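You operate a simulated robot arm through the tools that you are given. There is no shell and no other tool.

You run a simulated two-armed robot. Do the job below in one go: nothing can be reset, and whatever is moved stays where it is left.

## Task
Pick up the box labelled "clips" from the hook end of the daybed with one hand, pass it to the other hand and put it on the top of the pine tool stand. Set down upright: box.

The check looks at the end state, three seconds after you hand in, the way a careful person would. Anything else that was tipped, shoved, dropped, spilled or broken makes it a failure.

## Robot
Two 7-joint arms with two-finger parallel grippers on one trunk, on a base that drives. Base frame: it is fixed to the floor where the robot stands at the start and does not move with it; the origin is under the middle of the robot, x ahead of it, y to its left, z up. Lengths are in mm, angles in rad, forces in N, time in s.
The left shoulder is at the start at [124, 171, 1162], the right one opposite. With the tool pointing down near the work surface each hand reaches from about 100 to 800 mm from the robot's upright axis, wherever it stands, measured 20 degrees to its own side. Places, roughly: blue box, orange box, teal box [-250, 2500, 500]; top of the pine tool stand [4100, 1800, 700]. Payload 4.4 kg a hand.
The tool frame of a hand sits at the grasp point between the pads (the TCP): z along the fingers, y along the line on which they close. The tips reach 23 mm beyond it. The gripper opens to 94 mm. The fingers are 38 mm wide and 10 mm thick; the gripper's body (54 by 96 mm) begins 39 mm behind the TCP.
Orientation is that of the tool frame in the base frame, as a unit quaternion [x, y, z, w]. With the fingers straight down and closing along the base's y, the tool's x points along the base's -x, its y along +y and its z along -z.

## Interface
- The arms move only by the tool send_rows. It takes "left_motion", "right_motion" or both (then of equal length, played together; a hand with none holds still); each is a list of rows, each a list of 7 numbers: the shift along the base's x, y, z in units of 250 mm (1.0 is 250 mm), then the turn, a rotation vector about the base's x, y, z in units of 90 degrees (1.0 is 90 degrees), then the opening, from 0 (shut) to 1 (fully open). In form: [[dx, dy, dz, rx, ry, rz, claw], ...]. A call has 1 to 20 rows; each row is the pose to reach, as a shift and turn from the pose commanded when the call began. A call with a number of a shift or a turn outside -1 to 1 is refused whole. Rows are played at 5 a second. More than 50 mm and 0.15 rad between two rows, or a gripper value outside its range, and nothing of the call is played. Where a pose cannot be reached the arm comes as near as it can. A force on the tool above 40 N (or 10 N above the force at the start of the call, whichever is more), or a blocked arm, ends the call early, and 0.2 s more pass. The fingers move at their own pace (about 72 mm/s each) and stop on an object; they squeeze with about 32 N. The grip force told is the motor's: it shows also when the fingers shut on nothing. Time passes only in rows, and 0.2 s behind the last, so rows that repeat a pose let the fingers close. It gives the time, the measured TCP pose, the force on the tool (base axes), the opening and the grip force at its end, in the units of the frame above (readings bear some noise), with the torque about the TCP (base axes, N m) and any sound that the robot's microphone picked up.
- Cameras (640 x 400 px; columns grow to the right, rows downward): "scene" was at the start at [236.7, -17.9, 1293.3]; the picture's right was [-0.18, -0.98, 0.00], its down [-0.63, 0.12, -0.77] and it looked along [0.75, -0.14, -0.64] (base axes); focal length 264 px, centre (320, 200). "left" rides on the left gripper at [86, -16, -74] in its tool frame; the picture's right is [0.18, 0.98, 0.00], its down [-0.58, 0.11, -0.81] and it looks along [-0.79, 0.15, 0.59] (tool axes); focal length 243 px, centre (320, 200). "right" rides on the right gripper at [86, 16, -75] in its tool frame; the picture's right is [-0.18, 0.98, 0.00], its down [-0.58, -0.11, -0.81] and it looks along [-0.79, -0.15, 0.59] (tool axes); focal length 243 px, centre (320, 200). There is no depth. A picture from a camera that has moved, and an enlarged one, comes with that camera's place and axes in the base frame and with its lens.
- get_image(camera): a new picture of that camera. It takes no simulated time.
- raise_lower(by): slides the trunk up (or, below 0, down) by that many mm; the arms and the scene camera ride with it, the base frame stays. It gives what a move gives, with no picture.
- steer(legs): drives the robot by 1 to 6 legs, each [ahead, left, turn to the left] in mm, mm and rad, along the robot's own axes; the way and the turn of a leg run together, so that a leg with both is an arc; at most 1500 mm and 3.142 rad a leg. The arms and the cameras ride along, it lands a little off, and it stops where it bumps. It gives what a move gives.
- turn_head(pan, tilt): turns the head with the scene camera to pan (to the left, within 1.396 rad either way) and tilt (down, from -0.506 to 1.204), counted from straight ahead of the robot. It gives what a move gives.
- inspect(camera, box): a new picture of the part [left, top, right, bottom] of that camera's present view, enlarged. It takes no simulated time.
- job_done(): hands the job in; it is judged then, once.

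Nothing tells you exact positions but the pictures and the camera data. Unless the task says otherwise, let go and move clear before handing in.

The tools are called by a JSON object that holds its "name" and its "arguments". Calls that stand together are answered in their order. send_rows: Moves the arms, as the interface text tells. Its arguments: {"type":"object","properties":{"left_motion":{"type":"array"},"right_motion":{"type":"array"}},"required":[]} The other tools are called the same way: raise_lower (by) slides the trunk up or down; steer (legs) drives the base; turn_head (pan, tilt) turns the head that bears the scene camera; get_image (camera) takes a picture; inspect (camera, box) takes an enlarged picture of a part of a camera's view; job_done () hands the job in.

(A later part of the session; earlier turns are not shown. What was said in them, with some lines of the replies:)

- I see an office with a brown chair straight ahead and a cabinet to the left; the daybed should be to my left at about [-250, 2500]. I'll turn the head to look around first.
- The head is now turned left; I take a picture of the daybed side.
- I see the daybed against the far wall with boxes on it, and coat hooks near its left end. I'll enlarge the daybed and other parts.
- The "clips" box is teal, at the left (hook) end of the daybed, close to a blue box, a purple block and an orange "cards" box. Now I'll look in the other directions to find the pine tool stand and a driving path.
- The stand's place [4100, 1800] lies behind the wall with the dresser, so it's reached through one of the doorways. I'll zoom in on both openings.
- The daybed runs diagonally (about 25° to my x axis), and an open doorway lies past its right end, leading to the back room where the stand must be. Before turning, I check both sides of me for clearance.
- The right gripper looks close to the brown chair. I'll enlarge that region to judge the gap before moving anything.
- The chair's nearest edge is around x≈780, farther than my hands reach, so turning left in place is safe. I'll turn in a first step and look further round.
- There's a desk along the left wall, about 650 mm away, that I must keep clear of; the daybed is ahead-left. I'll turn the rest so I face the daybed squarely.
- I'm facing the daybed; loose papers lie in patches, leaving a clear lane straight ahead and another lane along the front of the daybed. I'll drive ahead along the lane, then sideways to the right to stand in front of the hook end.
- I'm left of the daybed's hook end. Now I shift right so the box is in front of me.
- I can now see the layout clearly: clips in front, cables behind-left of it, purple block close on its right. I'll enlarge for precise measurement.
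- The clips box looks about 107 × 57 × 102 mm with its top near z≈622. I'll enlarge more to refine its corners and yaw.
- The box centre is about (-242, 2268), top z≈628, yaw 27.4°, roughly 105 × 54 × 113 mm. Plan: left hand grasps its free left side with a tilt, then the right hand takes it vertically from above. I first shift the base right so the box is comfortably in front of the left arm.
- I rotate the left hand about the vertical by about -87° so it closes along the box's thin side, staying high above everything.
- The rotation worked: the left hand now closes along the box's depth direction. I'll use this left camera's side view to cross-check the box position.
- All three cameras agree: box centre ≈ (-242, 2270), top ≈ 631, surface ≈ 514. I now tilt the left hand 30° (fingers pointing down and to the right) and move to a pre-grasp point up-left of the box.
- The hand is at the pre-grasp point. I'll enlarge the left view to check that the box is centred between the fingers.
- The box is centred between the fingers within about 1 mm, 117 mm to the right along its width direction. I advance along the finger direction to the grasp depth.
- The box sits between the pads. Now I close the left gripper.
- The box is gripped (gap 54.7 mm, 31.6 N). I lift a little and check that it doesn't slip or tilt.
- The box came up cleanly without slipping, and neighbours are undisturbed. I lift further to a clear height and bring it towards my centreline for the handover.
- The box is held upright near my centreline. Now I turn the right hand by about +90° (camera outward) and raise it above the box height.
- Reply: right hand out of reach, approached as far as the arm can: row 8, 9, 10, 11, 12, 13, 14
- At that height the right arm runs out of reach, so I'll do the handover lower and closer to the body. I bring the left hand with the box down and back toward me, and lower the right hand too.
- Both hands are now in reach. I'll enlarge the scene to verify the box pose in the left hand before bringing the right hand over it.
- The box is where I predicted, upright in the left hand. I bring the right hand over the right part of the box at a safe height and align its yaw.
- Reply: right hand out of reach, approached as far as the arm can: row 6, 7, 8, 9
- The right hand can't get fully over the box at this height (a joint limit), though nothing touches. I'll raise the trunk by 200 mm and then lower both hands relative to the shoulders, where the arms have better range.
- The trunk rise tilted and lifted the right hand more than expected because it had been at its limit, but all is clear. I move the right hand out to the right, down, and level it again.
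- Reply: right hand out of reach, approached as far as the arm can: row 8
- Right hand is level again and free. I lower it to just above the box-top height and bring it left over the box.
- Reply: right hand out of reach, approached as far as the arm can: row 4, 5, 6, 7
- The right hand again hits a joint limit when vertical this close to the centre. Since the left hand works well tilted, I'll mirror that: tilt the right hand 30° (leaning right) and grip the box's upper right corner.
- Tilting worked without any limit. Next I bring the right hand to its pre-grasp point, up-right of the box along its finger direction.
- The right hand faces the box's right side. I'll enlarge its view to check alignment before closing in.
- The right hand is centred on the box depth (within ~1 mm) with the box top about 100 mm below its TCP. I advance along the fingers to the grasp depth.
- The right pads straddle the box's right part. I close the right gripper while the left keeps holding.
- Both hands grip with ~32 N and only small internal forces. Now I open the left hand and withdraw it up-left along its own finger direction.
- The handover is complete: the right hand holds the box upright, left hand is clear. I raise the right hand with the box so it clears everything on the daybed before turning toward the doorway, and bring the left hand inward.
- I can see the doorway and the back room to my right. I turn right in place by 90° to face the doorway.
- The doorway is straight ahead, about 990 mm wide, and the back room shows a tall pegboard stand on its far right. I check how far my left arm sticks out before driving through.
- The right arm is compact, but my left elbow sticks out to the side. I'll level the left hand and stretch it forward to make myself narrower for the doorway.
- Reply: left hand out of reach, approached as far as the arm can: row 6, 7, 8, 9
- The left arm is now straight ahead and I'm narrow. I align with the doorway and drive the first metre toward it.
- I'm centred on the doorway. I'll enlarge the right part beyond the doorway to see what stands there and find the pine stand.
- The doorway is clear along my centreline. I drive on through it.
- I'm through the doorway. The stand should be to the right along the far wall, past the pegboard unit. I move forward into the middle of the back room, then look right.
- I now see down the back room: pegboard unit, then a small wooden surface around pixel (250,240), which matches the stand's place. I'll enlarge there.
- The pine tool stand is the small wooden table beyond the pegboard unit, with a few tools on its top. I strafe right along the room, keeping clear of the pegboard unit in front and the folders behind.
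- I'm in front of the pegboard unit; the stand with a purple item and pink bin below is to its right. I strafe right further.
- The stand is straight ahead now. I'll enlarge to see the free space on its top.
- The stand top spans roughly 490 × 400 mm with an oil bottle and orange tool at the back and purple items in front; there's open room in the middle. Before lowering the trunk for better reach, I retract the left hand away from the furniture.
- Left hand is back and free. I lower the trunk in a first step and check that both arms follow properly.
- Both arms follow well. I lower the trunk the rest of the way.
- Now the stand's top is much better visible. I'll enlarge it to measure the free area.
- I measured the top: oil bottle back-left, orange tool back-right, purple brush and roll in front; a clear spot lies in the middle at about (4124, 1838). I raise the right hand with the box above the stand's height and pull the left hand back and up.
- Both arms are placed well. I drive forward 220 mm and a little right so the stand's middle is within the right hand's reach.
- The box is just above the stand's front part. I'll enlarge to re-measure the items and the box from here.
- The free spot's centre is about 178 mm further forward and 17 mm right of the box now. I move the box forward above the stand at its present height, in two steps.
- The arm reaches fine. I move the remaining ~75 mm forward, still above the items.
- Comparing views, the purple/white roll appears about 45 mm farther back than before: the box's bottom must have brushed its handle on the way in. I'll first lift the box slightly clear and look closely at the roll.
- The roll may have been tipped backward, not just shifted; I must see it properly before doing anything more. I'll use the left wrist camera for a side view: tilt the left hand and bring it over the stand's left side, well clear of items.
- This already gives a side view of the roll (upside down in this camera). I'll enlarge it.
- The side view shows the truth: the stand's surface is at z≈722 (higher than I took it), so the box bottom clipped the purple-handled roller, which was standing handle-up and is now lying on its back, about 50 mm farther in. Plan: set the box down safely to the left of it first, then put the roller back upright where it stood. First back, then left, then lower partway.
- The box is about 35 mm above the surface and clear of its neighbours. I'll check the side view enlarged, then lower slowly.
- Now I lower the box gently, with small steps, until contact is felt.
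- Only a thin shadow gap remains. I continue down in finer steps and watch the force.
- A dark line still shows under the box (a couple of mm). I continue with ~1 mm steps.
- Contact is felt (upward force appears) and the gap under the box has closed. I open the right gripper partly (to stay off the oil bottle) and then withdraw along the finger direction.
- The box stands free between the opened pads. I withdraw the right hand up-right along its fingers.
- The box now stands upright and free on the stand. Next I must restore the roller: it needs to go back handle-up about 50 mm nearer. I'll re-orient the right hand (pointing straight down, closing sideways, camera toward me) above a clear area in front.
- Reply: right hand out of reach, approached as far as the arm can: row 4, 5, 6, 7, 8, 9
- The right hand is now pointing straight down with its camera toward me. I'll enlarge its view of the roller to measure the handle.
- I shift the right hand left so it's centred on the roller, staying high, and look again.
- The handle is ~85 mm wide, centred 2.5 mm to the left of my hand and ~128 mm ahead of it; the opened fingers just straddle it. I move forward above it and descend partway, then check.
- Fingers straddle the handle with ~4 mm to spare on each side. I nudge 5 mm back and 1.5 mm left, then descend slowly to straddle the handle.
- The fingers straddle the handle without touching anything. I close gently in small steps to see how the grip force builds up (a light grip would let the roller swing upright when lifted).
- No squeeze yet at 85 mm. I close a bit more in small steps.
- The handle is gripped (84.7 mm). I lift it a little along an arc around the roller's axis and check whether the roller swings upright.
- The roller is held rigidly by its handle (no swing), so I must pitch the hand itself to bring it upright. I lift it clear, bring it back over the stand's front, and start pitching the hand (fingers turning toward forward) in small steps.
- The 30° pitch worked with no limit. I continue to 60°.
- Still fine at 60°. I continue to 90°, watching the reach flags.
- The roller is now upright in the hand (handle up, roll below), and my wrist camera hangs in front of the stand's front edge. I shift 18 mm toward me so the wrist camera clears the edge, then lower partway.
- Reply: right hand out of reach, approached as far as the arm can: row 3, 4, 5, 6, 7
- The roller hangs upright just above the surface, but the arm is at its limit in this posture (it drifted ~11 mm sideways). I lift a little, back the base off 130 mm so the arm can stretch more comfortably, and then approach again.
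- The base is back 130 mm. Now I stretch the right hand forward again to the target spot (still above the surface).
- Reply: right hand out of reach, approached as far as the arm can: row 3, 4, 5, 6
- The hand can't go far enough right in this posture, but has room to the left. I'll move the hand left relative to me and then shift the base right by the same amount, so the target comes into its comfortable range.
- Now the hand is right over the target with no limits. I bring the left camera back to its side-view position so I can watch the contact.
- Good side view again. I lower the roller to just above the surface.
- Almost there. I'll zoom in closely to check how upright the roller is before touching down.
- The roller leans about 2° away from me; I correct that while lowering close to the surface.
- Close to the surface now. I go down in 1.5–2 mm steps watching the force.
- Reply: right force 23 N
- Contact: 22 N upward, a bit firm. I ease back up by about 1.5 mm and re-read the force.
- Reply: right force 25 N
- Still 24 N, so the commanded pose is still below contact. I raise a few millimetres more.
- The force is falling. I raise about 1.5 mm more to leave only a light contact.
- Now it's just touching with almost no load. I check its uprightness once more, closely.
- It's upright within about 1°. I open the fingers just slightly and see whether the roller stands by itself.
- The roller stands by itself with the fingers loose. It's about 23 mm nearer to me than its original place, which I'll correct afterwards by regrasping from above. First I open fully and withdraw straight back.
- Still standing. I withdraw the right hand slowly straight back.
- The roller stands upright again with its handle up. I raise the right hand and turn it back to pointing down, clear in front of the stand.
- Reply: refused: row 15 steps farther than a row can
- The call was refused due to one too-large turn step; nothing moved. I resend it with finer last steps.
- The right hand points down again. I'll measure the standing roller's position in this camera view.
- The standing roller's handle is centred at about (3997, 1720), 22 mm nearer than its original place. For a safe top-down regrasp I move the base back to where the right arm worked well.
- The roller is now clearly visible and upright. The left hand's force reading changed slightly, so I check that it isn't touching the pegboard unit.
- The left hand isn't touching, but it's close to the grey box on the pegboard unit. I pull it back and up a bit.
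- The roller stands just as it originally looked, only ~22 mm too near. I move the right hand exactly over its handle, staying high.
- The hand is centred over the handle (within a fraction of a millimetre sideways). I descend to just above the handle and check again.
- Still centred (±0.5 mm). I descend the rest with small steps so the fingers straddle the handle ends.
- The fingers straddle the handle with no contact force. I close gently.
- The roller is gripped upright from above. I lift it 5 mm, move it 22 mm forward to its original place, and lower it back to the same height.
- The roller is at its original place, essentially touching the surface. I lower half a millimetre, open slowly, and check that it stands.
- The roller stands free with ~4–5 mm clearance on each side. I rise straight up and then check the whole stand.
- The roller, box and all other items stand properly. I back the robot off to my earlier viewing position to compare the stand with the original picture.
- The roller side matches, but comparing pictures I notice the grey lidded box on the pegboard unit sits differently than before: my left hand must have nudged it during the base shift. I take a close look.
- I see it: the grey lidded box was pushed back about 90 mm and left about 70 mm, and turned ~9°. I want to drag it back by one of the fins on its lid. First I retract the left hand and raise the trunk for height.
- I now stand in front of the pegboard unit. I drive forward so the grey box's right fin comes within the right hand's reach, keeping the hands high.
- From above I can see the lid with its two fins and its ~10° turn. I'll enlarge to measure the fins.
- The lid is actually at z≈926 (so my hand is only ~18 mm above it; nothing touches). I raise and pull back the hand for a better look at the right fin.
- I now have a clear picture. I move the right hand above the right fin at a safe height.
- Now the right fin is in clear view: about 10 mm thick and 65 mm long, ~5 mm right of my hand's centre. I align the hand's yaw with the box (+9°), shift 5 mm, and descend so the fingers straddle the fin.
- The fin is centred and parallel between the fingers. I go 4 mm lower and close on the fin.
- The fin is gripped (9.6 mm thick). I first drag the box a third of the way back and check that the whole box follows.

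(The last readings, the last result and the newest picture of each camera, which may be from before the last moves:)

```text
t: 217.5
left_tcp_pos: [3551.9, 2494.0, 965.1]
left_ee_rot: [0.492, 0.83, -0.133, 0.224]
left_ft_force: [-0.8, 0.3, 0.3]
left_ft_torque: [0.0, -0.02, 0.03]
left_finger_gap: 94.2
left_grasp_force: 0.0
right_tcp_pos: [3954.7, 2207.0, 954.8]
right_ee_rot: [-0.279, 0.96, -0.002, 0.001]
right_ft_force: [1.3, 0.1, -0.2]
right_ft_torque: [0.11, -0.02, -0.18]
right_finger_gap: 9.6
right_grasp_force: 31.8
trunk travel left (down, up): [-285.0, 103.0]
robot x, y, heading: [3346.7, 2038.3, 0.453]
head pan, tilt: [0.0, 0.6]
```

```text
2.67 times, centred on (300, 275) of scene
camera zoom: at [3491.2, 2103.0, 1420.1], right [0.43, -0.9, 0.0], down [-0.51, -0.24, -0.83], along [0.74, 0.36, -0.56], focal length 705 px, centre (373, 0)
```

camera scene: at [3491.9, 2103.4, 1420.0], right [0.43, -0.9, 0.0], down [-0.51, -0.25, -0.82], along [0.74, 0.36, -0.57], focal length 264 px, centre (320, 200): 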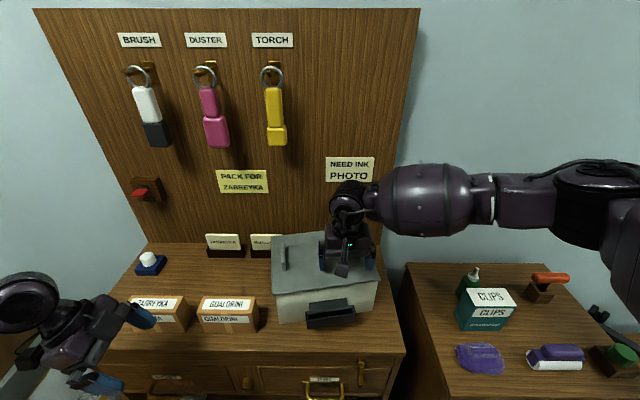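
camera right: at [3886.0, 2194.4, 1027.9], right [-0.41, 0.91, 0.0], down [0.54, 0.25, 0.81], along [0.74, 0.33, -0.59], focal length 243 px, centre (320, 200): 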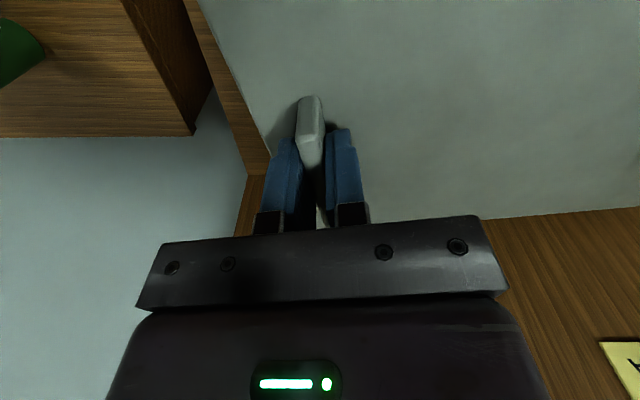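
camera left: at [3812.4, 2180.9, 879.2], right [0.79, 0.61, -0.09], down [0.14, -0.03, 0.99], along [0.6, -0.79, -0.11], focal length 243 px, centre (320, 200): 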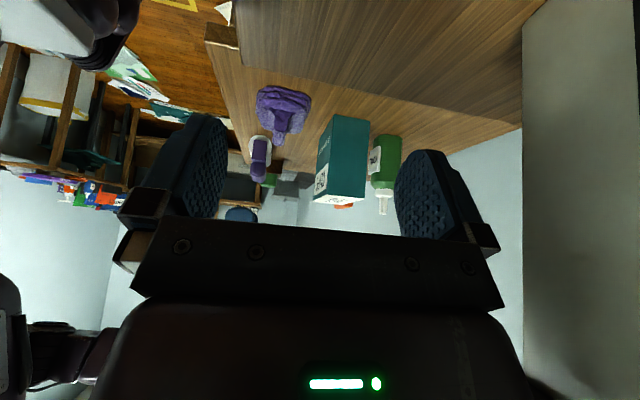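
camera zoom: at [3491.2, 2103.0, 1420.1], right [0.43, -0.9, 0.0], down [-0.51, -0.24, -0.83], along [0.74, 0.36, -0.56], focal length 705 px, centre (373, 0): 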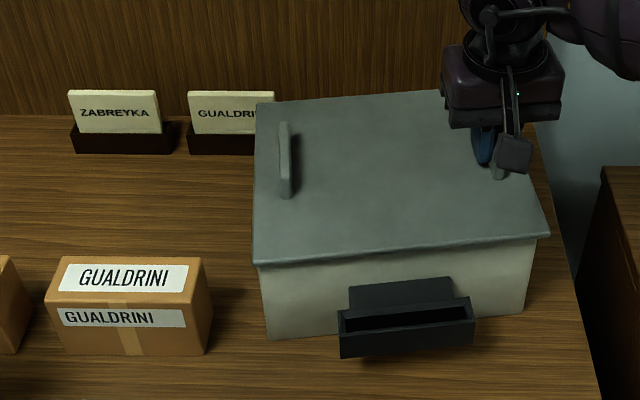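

The whole box follows nicely with little force. I drag it the rest of the way.

{"name": "send_rows", "arguments": {"right_motion": [[-0.022, -0.036, 0, 0, 0, -0.011, 0], [-0.044, -0.073, 0, 0, 0, -0.022, 0], [-0.066, -0.109, 0, 0, 0, -0.032, 0], [-0.088, -0.145, 0, 0, 0, -0.043, 0], [-0.11, -0.182, 0, 0, 0, -0.054, 0], [-0.132, -0.218, 0, 0, 0, -0.0645, 0], [-0.132, -0.218, 0, 0, 0, -0.0645, 0]]}}

{"name": "inspect", "arguments": {"camera": "scene", "box": [180, 200, 420, 350]}}

{"name": "get_image", "arguments": {"camera": "scene"}}

```text
t: 219.1
left_tcp_pos: [3551.0, 2494.6, 966.0]
left_ee_rot: [0.492, 0.831, -0.132, 0.224]
left_ft_force: [-0.8, -0.4, 0.4]
left_ft_torque: [0.0, 0.04, 0.02]
left_finger_gap: 94.2
left_grasp_force: 0.1
right_tcp_pos: [3919.8, 2150.9, 954.5]
right_ee_rot: [-0.229, 0.973, -0.002, 0.0]
right_ft_force: [1.4, 1.4, 6.7]
right_ft_torque: [-0.09, 0.37, -0.09]
right_finger_gap: 9.7
right_grasp_force: 31.8
trunk travel left (down, up): [-285.0, 103.0]
robot x, y, heading: [3346.1, 2034.2, 0.446]
head pan, tilt: [0.0, 0.6]
```

```text
2.67 times, centred on (300, 275) of scene
camera zoom: at [3490.9, 2103.1, 1420.2], right [0.43, -0.9, 0.0], down [-0.51, -0.25, -0.83], along [0.74, 0.36, -0.56], focal length 705 px, centre (373, 0)
```

zoom: 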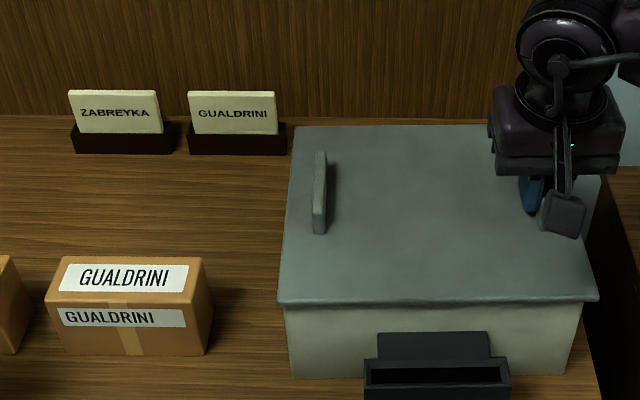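

```text
taken
camera scene: at [3490.9, 2103.1, 1420.2], right [0.43, -0.9, 0.0], down [-0.51, -0.25, -0.83], along [0.74, 0.36, -0.56], focal length 264 px, centre (320, 200)
```

scene: 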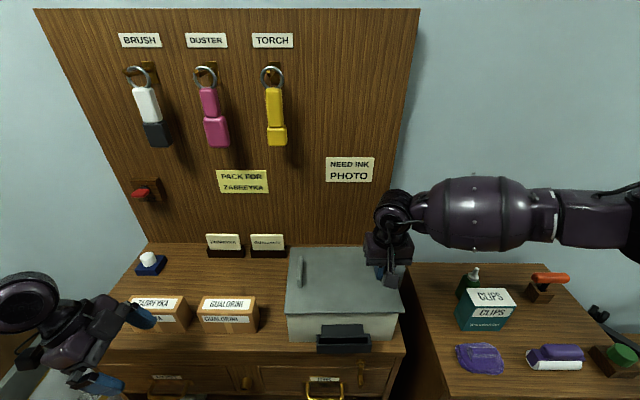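

The grey box is back at its estimated original place and squared up. I release the fin and rise straight up.

{"name": "send_rows", "arguments": {"right_motion": [[0, 0, 0.004, 0, 0, 0, 0.2], [0, 0, 0.008, 0, 0, 0, 0.4], [0, 0, 0.02, 0, 0, 0, 0.5], [0, 0, 0.08, 0, 0, 0, 0.5], [0, 0, 0.16, 0, 0, 0, 0.5], [0, 0, 0.26, 0, 0, 0, 0.5], [0, 0, 0.26, 0, 0, 0, 0.5]]}}

{"name": "inspect", "arguments": {"camera": "scene", "box": [180, 200, 420, 350]}}

```text
t: 220.7
left_tcp_pos: [3552.0, 2493.5, 964.2]
left_ee_rot: [0.493, 0.83, -0.133, 0.223]
left_ft_force: [-0.1, -0.6, 0.8]
left_ft_torque: [-0.02, -0.02, -0.01]
left_finger_gap: 94.2
left_grasp_force: 0.2
right_tcp_pos: [3920.5, 2150.6, 1018.3]
right_ee_rot: [-0.23, 0.973, -0.002, 0.0]
right_ft_force: [-0.5, 0.2, 0.7]
right_ft_torque: [-0.01, -0.02, 0.0]
right_finger_gap: 47.0
right_grasp_force: 0.1
trunk travel left (down, up): [-285.0, 103.0]
robot x, y, heading: [3348.6, 2039.6, 0.447]
head pan, tilt: [0.0, 0.6]
```

```text
2.67 times, centred on (300, 275) of scene
camera zoom: at [3491.3, 2103.0, 1420.1], right [0.43, -0.9, 0.0], down [-0.51, -0.24, -0.82], along [0.74, 0.36, -0.57], focal length 705 px, centre (373, 0)
```

zoom: 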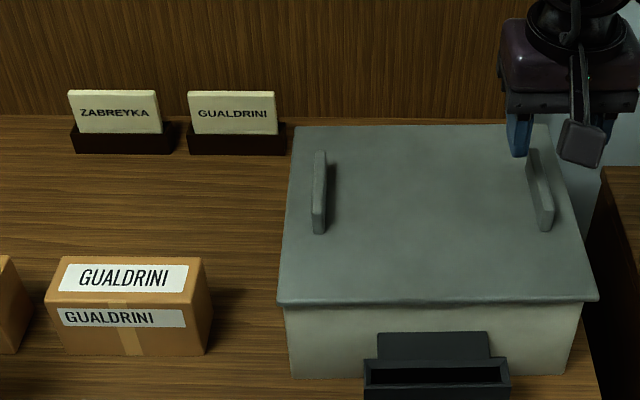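

The box stays put; signs and cartons are undisturbed. I back straight off and then return to the comparison viewpoint, with hands tucked out of the view.

{"name": "steer", "arguments": {"legs": [[-300, 0, 0], [0, -440, 0]]}}

{"name": "send_rows", "arguments": {"right_motion": [[0.02, -0.08, 0, 0, 0, 0, 0.5], [0.04, -0.16, 0, 0, 0, 0, 0.5], [0.06, -0.24, -0.04, 0, 0, 0, 0.5], [0.07, -0.34, -0.08, 0, 0, 0, 0.5], [0.05, -0.44, -0.12, 0, 0, 0, 0.5], [0.02, -0.54, -0.16, 0, 0, 0, 0.5], [-0.02, -0.64, -0.2, 0, 0, 0, 0.5], [-0.06, -0.74, -0.2, 0, 0, 0, 0.5], [-0.1, -0.84, -0.2, 0, 0, 0, 0.5], [-0.1, -0.84, -0.2, 0, 0, 0, 0.5]]}}

{"name": "get_image", "arguments": {"camera": "scene"}}

```text
t: 226.8
left_tcp_pos: [3468.6, 1964.4, 966.1]
left_ee_rot: [0.492, 0.831, -0.131, 0.223]
left_ft_force: [0.4, 0.2, 0.8]
left_ft_torque: [0.03, 0.01, 0.0]
left_finger_gap: 93.9
left_grasp_force: 0.0
right_tcp_pos: [3840.1, 1622.8, 1019.4]
right_ee_rot: [-0.232, 0.973, -0.002, 0.0]
right_ft_force: [1.1, -0.8, -0.5]
right_ft_torque: [0.0, 0.01, -0.02]
right_finger_gap: 47.2
right_grasp_force: 0.0
trunk travel left (down, up): [-285.0, 103.0]
robot x, y, heading: [3266.6, 1505.7, 0.454]
head pan, tilt: [0.0, 0.6]
```

```text
t: 229.0
left_tcp_pos: [3468.4, 1964.5, 966.4]
left_ee_rot: [0.491, 0.832, -0.132, 0.224]
left_ft_force: [-0.1, -1.1, 0.1]
left_ft_torque: [0.02, 0.01, -0.04]
left_finger_gap: 93.9
left_grasp_force: 0.0
right_tcp_pos: [3815.3, 1415.3, 968.2]
right_ee_rot: [-0.232, 0.973, -0.002, 0.0]
right_ft_force: [-0.5, 0.4, -0.6]
right_ft_torque: [-0.02, -0.01, -0.01]
right_finger_gap: 46.9
right_grasp_force: 0.0
trunk travel left (down, up): [-285.0, 103.0]
robot x, y, heading: [3264.2, 1510.0, 0.453]
head pan, tilt: [0.0, 0.6]
```

```text
taken
camera scene: at [3410.3, 1573.2, 1420.1], right [0.44, -0.9, 0.0], down [-0.51, -0.25, -0.82], along [0.74, 0.36, -0.57], focal length 264 px, centre (320, 200)
```

scene: 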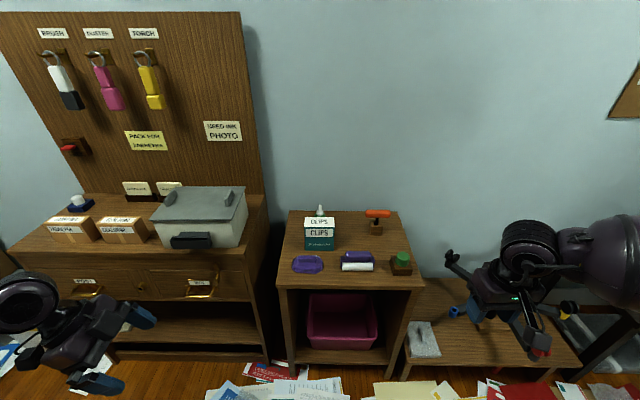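

From nearly the same viewpoint as an earlier picture, the grey box's tray and lid line up with where they were. I lower the trunk again to compare the stand's top with my first close picture of it.

{"name": "raise_lower", "arguments": {"by": -90}}

{"name": "inspect", "arguments": {"camera": "scene", "box": [260, 180, 440, 300]}}

{"name": "get_image", "arguments": {"camera": "scene"}}

```text
t: 230.2
left_tcp_pos: [3467.7, 1963.7, 877.2]
left_ee_rot: [0.491, 0.831, -0.132, 0.224]
left_ft_force: [0.8, 0.0, 0.7]
left_ft_torque: [0.02, -0.04, -0.02]
left_finger_gap: 94.0
left_grasp_force: 0.0
right_tcp_pos: [3815.4, 1413.1, 880.7]
right_ee_rot: [-0.233, 0.973, -0.002, 0.001]
right_ft_force: [0.1, 0.5, -0.5]
right_ft_torque: [0.03, -0.01, -0.02]
right_finger_gap: 46.8
right_grasp_force: 0.2
trunk travel left (down, up): [-195.0, 193.0]
robot x, y, heading: [3265.8, 1505.0, 0.456]
head pan, tilt: [0.0, 0.6]
```

```text
3.33 times, centred on (350, 240) of scene
camera zoom: at [3465.1, 1599.6, 1324.4], right [0.44, -0.9, 0.0], down [-0.51, -0.25, -0.83], along [0.74, 0.36, -0.56], focal length 882 px, centre (220, 67)
```

zoom: 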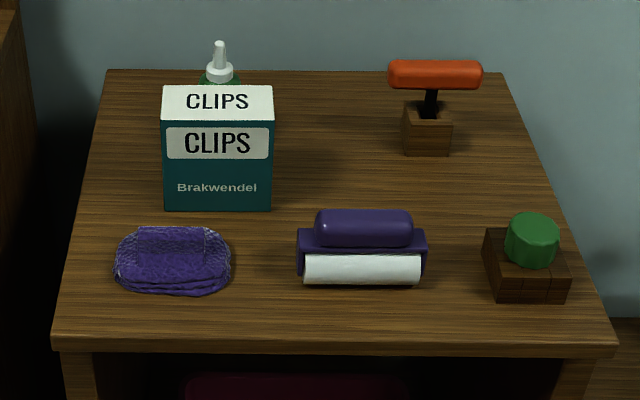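

```text
taken
camera scene: at [3465.1, 1599.6, 1324.4], right [0.44, -0.9, 0.0], down [-0.51, -0.25, -0.83], along [0.74, 0.36, -0.56], focal length 264 px, centre (320, 200)
```

scene: 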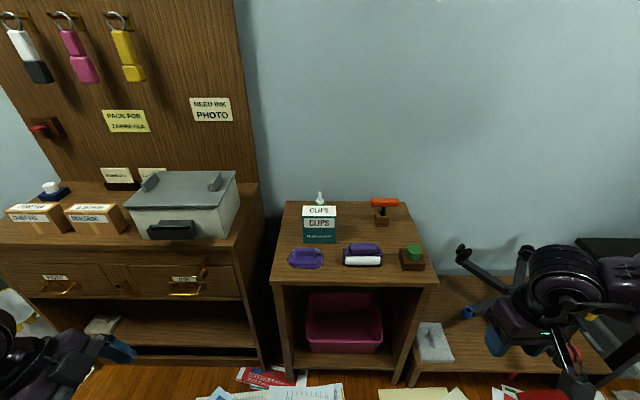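

The box labelled "clips" stands upright and free on top of the pine tool stand, passed from my left hand to my right on the way. The handled roller I knocked over is standing again, about 10 mm from where it was. The grey lidded box I nudged is back at my best estimate of its place, within about 10–15 mm. Both hands are clear, so I hand the job in.

{"name": "job_done", "arguments": {}}

```text
The job is handed in.
```

The "clips" box is standing upright on top of the pine tool stand. I picked it up with the left hand, passed it to the right, and let go of it there. I also disturbed two other things along the way and put both back, though not exactly where they were.

- **Roller on the stand:** the bottom of the box clipped the handled roller as I moved it over the stand, and it fell onto its back. It is standing handle-up again, about 10 mm nearer the front of the stand than before.
- **Grey lidded box on the pegboard unit:** the left hand pushed it back and turned it by roughly 9° while I was shifting the base. I dragged it back by a fin on its lid. Going by my earlier pictures, it is within about 10–15 mm of its original place and nearly square again.

The other things on the stand and the pegboard unit looked unmoved in the last pictures. I did not go back to the daybed to recheck it, but its other items looked undisturbed when I lifted the box away. Both hands were clear when I handed in.
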